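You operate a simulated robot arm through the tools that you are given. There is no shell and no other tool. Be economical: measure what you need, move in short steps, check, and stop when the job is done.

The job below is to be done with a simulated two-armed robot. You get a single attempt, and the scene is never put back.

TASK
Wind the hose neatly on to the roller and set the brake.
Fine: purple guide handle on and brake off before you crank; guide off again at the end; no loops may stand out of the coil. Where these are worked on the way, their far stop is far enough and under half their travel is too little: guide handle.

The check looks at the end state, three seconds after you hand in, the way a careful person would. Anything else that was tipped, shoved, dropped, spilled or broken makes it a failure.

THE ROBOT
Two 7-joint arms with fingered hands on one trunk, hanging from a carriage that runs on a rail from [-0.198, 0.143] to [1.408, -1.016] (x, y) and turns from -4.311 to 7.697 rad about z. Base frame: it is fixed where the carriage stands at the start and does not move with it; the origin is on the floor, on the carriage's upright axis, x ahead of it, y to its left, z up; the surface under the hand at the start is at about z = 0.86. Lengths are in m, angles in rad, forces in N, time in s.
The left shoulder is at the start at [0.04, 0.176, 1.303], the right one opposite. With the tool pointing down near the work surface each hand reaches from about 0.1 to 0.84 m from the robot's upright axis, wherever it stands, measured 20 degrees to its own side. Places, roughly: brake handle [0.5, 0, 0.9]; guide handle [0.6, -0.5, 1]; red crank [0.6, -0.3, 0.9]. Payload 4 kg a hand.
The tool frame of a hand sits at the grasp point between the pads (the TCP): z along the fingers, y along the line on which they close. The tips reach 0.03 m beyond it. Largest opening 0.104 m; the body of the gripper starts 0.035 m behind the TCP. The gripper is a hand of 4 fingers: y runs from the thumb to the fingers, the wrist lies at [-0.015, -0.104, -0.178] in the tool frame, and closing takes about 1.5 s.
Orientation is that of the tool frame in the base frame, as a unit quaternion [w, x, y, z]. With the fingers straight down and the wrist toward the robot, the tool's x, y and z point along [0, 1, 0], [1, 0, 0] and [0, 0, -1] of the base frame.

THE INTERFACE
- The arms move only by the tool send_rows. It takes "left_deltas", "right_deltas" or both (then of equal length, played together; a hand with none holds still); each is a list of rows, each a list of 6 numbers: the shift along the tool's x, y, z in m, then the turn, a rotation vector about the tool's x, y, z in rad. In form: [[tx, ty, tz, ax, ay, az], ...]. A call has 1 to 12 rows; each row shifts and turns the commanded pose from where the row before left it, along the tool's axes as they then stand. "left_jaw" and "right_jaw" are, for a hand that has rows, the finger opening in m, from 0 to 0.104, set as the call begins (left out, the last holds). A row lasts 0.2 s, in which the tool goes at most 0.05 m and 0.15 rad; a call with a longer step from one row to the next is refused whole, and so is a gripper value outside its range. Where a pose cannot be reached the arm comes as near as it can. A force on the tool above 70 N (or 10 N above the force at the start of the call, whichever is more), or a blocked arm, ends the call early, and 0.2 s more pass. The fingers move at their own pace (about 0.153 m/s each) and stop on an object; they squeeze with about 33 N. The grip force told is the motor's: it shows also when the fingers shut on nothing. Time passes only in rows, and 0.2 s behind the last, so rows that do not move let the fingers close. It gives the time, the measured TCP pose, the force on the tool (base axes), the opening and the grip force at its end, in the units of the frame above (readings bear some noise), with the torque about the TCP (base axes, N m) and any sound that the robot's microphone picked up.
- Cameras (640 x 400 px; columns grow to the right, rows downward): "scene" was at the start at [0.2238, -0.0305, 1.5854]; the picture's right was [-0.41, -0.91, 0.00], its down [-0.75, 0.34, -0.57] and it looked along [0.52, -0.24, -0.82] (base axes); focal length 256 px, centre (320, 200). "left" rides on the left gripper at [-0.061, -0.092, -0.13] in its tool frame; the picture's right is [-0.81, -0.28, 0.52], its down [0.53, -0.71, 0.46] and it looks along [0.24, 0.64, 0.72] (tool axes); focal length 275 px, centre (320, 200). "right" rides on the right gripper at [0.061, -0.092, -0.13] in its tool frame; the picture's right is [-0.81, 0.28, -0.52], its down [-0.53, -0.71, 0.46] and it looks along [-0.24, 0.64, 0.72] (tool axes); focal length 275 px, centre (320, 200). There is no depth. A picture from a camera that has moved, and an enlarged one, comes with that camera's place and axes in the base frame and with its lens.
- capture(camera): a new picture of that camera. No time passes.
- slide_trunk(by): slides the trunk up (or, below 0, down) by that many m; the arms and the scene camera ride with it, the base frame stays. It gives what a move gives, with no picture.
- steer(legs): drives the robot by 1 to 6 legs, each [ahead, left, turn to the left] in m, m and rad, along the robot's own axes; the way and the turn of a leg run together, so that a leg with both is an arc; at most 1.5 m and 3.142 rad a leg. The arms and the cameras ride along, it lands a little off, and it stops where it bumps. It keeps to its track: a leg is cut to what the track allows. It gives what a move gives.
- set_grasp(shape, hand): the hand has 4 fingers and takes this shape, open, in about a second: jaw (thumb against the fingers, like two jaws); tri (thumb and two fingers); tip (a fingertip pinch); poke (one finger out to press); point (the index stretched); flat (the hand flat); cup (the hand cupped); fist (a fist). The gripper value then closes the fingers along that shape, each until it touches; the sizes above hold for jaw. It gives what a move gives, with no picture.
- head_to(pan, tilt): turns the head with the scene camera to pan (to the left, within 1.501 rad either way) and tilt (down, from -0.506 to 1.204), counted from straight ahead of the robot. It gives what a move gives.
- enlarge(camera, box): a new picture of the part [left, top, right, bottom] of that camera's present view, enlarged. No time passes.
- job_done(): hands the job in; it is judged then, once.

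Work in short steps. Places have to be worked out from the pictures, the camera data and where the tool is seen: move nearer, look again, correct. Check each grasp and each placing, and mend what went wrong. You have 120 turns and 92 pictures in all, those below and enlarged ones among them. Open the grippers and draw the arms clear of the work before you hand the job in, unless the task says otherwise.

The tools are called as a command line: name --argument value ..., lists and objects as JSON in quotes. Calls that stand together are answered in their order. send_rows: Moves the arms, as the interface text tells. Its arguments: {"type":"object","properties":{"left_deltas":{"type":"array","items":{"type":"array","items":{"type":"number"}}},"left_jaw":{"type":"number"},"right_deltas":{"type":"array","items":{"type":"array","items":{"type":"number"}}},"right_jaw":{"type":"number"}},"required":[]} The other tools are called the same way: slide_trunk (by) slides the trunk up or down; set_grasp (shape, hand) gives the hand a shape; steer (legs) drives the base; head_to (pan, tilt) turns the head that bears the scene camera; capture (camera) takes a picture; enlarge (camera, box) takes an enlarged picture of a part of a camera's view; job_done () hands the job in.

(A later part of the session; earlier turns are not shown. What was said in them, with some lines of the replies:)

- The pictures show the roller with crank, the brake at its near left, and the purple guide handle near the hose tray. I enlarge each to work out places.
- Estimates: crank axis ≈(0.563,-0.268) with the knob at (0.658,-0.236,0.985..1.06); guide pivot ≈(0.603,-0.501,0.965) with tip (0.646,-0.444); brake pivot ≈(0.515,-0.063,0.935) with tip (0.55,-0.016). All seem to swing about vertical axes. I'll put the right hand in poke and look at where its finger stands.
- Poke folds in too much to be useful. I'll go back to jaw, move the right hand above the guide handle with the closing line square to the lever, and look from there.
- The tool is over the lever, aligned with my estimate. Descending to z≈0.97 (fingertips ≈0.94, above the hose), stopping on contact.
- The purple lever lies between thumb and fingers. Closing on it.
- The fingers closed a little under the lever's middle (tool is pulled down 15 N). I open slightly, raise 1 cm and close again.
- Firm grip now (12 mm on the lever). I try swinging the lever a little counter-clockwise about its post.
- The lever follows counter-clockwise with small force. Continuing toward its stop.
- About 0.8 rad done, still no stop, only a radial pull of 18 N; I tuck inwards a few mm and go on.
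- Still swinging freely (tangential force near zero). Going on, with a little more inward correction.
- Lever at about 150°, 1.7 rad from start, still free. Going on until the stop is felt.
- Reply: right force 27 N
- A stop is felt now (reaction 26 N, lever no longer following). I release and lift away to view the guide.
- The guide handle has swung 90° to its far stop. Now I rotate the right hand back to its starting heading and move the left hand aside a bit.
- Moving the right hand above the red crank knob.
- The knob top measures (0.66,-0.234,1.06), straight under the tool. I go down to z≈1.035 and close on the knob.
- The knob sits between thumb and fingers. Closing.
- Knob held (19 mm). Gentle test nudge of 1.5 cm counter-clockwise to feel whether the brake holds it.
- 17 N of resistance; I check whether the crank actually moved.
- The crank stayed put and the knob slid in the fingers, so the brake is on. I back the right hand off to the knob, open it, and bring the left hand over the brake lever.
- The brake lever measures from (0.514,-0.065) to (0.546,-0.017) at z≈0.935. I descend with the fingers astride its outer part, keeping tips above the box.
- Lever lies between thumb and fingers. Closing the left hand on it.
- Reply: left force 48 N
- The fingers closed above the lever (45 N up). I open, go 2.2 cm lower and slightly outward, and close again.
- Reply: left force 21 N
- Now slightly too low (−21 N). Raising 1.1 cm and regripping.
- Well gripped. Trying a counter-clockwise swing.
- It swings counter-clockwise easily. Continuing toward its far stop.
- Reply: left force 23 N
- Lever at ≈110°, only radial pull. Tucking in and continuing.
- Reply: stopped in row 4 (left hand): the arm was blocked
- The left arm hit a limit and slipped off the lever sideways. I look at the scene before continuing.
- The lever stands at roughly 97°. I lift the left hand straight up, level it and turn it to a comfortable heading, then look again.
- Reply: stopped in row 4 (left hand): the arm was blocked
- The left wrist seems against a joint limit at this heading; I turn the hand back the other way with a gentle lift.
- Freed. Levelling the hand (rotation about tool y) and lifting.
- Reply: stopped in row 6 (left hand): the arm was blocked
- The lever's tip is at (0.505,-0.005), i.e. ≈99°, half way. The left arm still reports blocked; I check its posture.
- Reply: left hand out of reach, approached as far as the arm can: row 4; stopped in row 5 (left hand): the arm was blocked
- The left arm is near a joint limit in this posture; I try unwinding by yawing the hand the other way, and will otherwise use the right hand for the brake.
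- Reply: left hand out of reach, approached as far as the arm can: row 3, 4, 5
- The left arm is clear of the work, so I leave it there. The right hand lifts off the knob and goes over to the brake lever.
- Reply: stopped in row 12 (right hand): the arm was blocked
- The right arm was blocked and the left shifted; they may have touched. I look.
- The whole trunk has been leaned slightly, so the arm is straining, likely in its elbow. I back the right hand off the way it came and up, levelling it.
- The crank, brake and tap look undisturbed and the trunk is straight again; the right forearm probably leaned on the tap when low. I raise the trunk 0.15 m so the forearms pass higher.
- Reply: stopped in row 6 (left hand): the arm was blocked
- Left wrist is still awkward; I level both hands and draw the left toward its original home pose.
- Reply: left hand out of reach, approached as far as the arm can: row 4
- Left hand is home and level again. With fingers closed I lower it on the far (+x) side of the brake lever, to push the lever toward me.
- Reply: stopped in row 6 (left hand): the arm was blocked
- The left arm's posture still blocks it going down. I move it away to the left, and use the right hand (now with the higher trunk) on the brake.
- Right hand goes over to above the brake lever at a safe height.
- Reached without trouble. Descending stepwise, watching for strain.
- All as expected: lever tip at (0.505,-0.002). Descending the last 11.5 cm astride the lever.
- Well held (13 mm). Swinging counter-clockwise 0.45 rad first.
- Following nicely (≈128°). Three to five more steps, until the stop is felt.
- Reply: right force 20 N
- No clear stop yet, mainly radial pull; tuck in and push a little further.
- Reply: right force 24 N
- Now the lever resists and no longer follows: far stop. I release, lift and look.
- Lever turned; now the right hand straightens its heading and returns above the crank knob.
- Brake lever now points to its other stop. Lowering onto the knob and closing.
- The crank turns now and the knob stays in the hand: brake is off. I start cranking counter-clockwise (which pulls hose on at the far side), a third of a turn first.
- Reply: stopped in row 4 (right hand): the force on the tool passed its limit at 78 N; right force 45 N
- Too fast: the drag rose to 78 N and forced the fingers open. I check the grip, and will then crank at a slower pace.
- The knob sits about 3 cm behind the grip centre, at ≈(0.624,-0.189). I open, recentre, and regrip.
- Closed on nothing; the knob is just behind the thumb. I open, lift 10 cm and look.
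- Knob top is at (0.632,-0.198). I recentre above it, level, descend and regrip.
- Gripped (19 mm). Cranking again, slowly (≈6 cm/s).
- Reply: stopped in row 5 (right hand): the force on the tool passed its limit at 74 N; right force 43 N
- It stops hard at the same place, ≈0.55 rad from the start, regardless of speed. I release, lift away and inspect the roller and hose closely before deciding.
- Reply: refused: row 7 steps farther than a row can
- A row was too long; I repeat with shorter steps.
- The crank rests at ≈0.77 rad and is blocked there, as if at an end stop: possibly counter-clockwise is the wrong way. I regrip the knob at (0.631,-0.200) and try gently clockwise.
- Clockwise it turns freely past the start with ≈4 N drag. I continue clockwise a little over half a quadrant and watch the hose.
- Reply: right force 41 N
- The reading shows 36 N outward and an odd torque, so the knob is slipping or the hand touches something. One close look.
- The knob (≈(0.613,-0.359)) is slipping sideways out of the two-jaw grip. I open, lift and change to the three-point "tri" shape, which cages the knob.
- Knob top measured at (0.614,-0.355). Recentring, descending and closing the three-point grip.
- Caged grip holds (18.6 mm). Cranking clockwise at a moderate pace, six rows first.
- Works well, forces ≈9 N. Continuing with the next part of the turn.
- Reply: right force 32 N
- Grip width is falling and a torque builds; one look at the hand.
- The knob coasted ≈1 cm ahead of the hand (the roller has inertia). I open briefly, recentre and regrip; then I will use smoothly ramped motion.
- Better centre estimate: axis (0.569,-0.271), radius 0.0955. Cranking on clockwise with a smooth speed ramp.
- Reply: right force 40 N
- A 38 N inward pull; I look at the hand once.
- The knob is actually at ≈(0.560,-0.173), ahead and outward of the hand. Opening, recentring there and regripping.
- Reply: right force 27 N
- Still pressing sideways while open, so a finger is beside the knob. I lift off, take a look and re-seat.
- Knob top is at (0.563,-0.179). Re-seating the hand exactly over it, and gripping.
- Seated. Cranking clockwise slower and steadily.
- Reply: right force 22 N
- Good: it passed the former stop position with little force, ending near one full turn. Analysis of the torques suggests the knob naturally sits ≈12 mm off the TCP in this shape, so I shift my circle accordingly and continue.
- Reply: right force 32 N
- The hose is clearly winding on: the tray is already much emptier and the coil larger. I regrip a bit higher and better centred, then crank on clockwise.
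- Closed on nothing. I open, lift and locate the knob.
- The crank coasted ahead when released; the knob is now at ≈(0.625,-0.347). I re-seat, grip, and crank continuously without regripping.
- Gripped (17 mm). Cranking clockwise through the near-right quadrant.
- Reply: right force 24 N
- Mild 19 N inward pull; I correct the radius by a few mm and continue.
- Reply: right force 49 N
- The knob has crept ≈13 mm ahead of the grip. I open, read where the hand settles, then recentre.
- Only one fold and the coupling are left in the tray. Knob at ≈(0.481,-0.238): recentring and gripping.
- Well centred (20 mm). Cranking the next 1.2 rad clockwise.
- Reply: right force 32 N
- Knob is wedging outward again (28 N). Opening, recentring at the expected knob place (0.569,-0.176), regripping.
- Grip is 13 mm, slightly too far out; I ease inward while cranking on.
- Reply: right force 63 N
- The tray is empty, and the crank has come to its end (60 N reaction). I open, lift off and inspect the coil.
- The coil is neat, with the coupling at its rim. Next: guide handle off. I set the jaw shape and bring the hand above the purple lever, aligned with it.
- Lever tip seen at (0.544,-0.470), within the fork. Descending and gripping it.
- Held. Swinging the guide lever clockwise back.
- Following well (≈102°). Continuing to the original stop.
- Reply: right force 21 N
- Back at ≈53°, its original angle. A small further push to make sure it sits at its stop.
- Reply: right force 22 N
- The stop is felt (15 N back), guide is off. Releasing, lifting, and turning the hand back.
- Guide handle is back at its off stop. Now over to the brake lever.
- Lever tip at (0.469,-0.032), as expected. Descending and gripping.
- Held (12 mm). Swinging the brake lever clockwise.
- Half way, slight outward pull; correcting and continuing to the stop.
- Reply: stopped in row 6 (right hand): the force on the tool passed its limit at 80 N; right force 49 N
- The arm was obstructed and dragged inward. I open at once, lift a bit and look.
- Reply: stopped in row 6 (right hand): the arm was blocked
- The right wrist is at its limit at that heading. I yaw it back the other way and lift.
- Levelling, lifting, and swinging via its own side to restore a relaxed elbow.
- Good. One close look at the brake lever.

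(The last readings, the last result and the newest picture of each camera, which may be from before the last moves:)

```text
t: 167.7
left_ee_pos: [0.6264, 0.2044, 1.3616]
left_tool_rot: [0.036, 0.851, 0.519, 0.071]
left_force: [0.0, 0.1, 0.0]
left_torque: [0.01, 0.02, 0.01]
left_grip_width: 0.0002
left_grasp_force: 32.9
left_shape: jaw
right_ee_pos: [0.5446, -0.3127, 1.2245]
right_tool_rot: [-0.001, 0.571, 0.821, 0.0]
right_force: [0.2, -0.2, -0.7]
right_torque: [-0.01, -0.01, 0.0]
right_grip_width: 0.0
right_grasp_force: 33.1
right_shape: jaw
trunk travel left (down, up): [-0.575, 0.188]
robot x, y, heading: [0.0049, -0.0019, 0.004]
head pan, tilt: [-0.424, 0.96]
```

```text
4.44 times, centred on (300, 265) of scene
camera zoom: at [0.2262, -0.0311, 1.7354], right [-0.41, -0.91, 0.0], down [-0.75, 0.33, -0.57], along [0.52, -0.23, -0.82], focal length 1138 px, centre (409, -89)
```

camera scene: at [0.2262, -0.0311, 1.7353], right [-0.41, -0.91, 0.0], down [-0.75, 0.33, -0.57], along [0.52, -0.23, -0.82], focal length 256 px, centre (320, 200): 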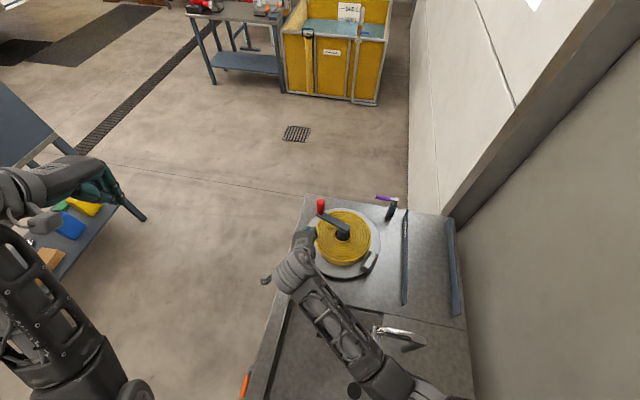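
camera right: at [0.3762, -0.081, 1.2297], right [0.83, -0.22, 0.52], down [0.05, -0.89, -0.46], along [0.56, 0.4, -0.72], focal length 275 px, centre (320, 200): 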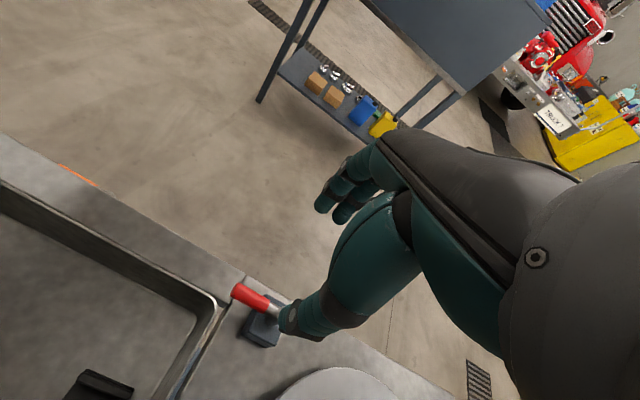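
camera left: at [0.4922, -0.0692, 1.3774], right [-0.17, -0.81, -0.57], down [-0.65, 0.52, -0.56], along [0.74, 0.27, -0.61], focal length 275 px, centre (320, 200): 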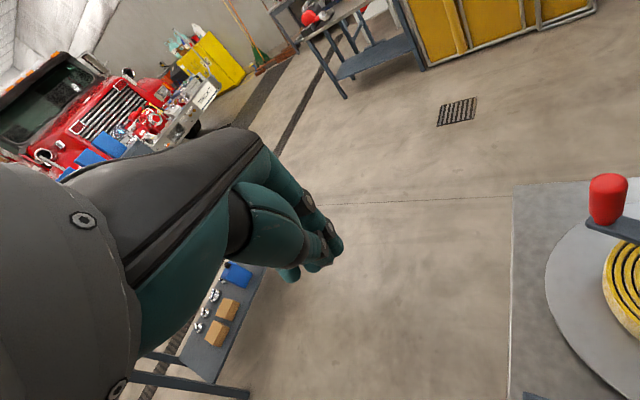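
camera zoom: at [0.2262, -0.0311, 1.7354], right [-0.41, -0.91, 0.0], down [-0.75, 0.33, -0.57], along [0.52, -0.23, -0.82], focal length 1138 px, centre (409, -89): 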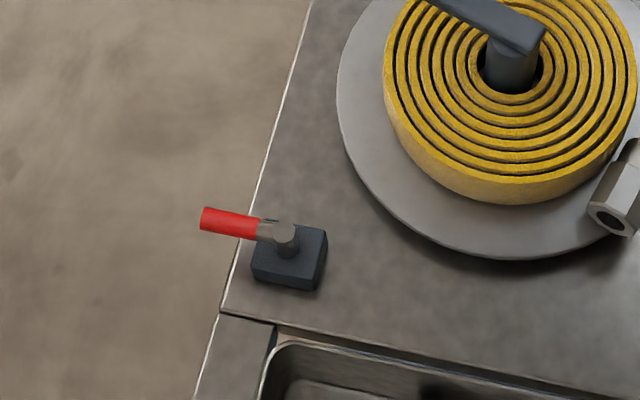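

The lever stands at ≈57°, practically back to its original 53°. For certainty I'll nudge it to the stop with closed fingers from its left side: first moving above (0.512,0.004).

send_rows --right_deltas '[[0.0385, 0.01, 0, 0, 0, 0], [0.0385, 0.01, 0, 0, 0, 0], [0.0385, 0.01, 0, 0, 0, 0], [0.0385, 0.01, 0, 0, 0, 0], [0.0385, 0.01, 0, 0, 0, 0], [0.0385, 0.01, 0, 0, 0, 0], [0.0385, 0.01, 0, 0, 0, 0], [0.0385, 0.01, 0, 0, 0, 0], [0, 0, 0.04, 0, 0, 0], [0, 0, 0.04, 0, 0, 0], [0, 0, 0.04, 0, 0, 0], [0, 0, 0, 0, 0, 0]]'

capture --camera "right"

```text
t: 170.2
left_ee_pos: [0.6263, 0.205, 1.3623]
left_tool_rot: [0.036, 0.851, 0.519, 0.07]
left_force: [0.5, 1.2, 0.1]
left_torque: [0.0, -0.01, 0.03]
left_grip_width: 0.0
left_grasp_force: 33.0
left_shape: jaw
right_ee_pos: [0.5127, 0.0046, 1.1042]
right_tool_rot: [-0.002, 0.571, 0.821, -0.001]
right_force: [0.0, 0.0, 0.6]
right_torque: [0.0, 0.01, 0.01]
right_grip_width: 0.0001
right_grasp_force: 33.2
right_shape: jaw
trunk travel left (down, up): [-0.575, 0.188]
robot x, y, heading: [0.0021, -0.0009, 0.004]
head pan, tilt: [-0.424, 0.96]
```

```text
5 pictures are left
camera right: at [0.4044, 0.0321, 1.2343], right [0.54, -0.66, 0.52], down [-0.48, -0.75, -0.46], along [0.69, 0.0, -0.73], focal length 275 px, centre (320, 200)
```

right: 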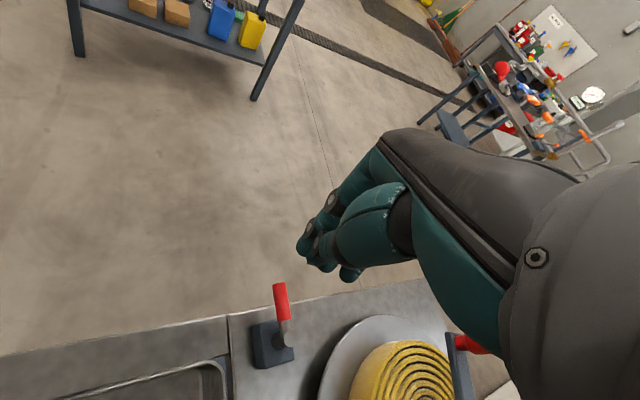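

Lever reads ≈53–57° from here as well. Descending beside it for a gentle confirming push.

send_rows --right_deltas '[[0, 0, 0.035, 0, 0, 0], [0, 0, 0.035, 0, 0, 0], [0, 0, 0.035, 0, 0, 0], [0, 0, 0.035, 0, 0, 0], [0, 0, 0.022, 0, 0, 0], [-0.0042, 0.0027, 0, 0, 0, 0], [-0.0042, 0.0027, 0, 0, 0, 0], [-0.0042, 0.0027, 0, 0, 0, 0], [-0.0042, 0.0027, 0, 0, 0, 0], [0, 0, 0, 0, 0, 0]]'

send_rows --right_deltas '[[-0.0034, 0.0022, 0, 0, 0, 0], [-0.0034, 0.0022, 0, 0, 0, 0], [0, 0, 0, 0, 0, 0]]'

```text
t: 172.4
left_ee_pos: [0.625, 0.2047, 1.3629]
left_tool_rot: [0.035, 0.851, 0.52, 0.069]
left_force: [-0.3, 0.2, -1.0]
left_torque: [0.0, -0.02, 0.01]
left_grip_width: 0.0002
left_grasp_force: 33.0
left_shape: jaw
right_ee_pos: [0.5289, -0.0069, 0.9449]
right_tool_rot: [-0.002, 0.57, 0.822, 0.001]
right_force: [-0.6, 1.5, 1.6]
right_torque: [0.01, 0.02, -0.01]
right_grip_width: 0.0
right_grasp_force: 33.0
right_shape: jaw
trunk travel left (down, up): [-0.575, 0.188]
robot x, y, heading: [0.0049, 0.0002, 0.005]
head pan, tilt: [-0.424, 0.96]
```

```text
t: 173.2
left_ee_pos: [0.6251, 0.206, 1.3628]
left_tool_rot: [0.035, 0.851, 0.519, 0.071]
left_force: [0.8, 0.7, 0.5]
left_torque: [-0.03, -0.02, 0.02]
left_grip_width: 0.0002
left_grasp_force: 33.0
left_shape: jaw
right_ee_pos: [0.5335, -0.0086, 0.9444]
right_tool_rot: [-0.003, 0.57, 0.822, 0.002]
right_force: [-9.9, 8.7, 9.7]
right_torque: [0.02, 0.11, -0.02]
right_grip_width: 0.0
right_grasp_force: 32.7
right_shape: jaw
trunk travel left (down, up): [-0.575, 0.188]
robot x, y, heading: [-0.0009, -0.0048, 0.009]
head pan, tilt: [-0.424, 0.96]
```

Contact at 13 N. A few mm more to see whether it is the stop.

send_rows --right_deltas '[[-0.0034, 0.0022, 0, 0, 0, 0], [-0.0034, 0.0022, 0, 0, 0, 0], [0, 0, 0, 0, 0, 0]]'

```text
t: 174.1
left_ee_pos: [0.622, 0.2075, 1.36]
left_tool_rot: [0.033, 0.851, 0.519, 0.069]
left_force: [0.3, 1.3, 0.7]
left_torque: [0.02, 0.01, -0.01]
left_grip_width: 0.0003
left_grasp_force: 33.1
left_shape: jaw
right_ee_pos: [0.539, -0.0079, 0.945]
right_tool_rot: [-0.005, 0.569, 0.822, 0.004]
right_force: [-30.6, 18.1, 27.3]
right_torque: [-0.04, 0.41, -0.25]
right_grip_width: 0.0001
right_grasp_force: 32.7
right_shape: jaw
trunk travel left (down, up): [-0.575, 0.188]
robot x, y, heading: [-0.0025, 0.0013, 0.008]
head pan, tilt: [-0.424, 0.96]
```

Force climbs to 36 N without travel: the brake lever is at its stop. Backing off, lifting and opening the hand.

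send_rows --right_deltas '[[0.008, -0.005, 0, 0, 0, 0], [0.008, -0.005, 0, 0, 0, 0], [0, 0, -0.03, 0, 0, 0], [0, 0, -0.04, 0, 0, 0], [0, 0, -0.045, 0, 0, 0], [0, 0, -0.045, 0, 0, 0], [0, 0, -0.045, 0, 0, 0], [0, 0, -0.045, 0, 0, 0], [0, 0, 0, 0, 0, 0]]'

send_rows --right_deltas '[[-0.04, -0.01, 0, 0, 0, 0], [-0.04, -0.01, 0, 0, 0, 0], [-0.04, -0.01, 0, 0, 0, 0], [-0.04, -0.01, 0, 0, 0, 0], [-0.04, -0.01, 0, 0, 0, 0], [-0.04, -0.01, 0, 0, 0, 0], [-0.04, -0.01, 0, 0, 0, 0], [-0.04, -0.01, -0.02, 0, 0, 0], [-0.04, -0.01, -0.02, 0, 0, 0], [0, 0, 0, 0, 0, 0]]' --right_jaw 0.1 --left_deltas '[[0, 0, 0, 0, 0, 0], [0, 0, 0, 0, 0, 0], [0, 0, 0, 0, 0, 0], [0, 0, 0, 0, 0, 0], [0, 0, 0, 0, 0, 0], [0, 0, 0, 0, 0, 0], [0, 0, 0, 0, 0, 0], [0, 0, 0, 0, 0, 0], [0, 0, 0, 0, 0, 0], [0, 0, 0, 0, 0, 0]]' --left_jaw 0.1

capture --camera "scene"

enlarge --camera "scene" --box '[250, 180, 430, 310]'

```text
t: 176.1
left_ee_pos: [0.6268, 0.2053, 1.3621]
left_tool_rot: [0.036, 0.851, 0.519, 0.071]
left_force: [-0.5, 0.4, 1.0]
left_torque: [0.0, -0.01, -0.03]
left_grip_width: 0.0
left_grasp_force: 32.7
left_shape: jaw
right_ee_pos: [0.5267, -0.0054, 1.1958]
right_tool_rot: [0.0, 0.571, 0.821, 0.0]
right_force: [-0.4, -0.4, 0.6]
right_torque: [0.04, 0.02, 0.02]
right_grip_width: 0.0
right_grasp_force: 32.9
right_shape: jaw
trunk travel left (down, up): [-0.575, 0.188]
robot x, y, heading: [0.0035, -0.0021, 0.008]
head pan, tilt: [-0.424, 0.96]
```

```text
t: 178.2
left_ee_pos: [0.6254, 0.2042, 1.3624]
left_tool_rot: [0.036, 0.851, 0.519, 0.07]
left_force: [-1.0, 0.5, 0.6]
left_torque: [-0.01, 0.01, 0.0]
left_grip_width: 0.0999
left_grasp_force: 0.1
left_shape: jaw
right_ee_pos: [0.568, -0.3738, 1.2335]
right_tool_rot: [0.0, 0.571, 0.821, 0.0]
right_force: [0.3, 0.6, 0.6]
right_torque: [-0.01, -0.01, -0.01]
right_grip_width: 0.1001
right_grasp_force: 0.1
right_shape: jaw
trunk travel left (down, up): [-0.575, 0.188]
robot x, y, heading: [0.0046, -0.0015, 0.006]
head pan, tilt: [-0.424, 0.96]
```

```text
4 pictures are left
camera scene: at [0.2262, -0.0311, 1.7354], right [-0.41, -0.91, 0.0], down [-0.75, 0.33, -0.57], along [0.52, -0.23, -0.82], focal length 256 px, centre (320, 200)
```

scene: 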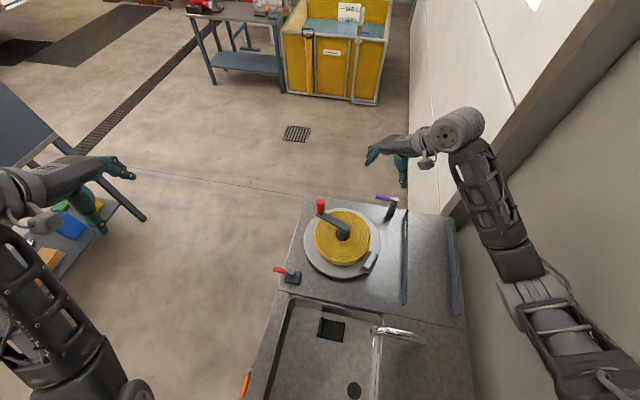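

```text
3.08 times, centred on (340, 245) of scene
camera zoom: at [0.2262, -0.0311, 1.7354], right [-0.41, -0.91, 0.0], down [-0.75, 0.33, -0.57], along [0.52, -0.23, -0.82], focal length 788 px, centre (258, 62)
```

zoom: 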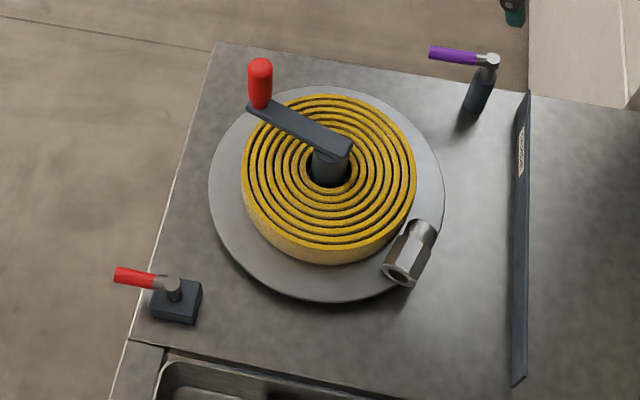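

The coil lies neat with its coupling at the rim. The tray is empty, guide handle and brake lever are both at their original stops (guide off, brake set), and the arms are clear with open hands. Handing in.

job_done

```text
The job is handed in.
```

I wound the whole hose on to the roller and handed the job in. The coil looks neat, with no loops standing out and the coupling at its rim.

- **Before cranking:** I swung the guide handle on to its far stop and let the brake off.
- **Direction:** The hose winds on clockwise. I tried counter-clockwise twice first; the crank stopped hard after about a quarter of a radian to half a radian, and I saw no harm from it.
- **At the end:** The guide handle is back off and the brake is set, each pushed against its original stop. Both hands are open and clear of the work.
- **Contacts on the way:** While I worked the brake, both arms ran into blocked positions and leaned the trunk briefly. One of these may have been the right forearm against the tap. Nothing looked tipped, moved or damaged in the last picture.
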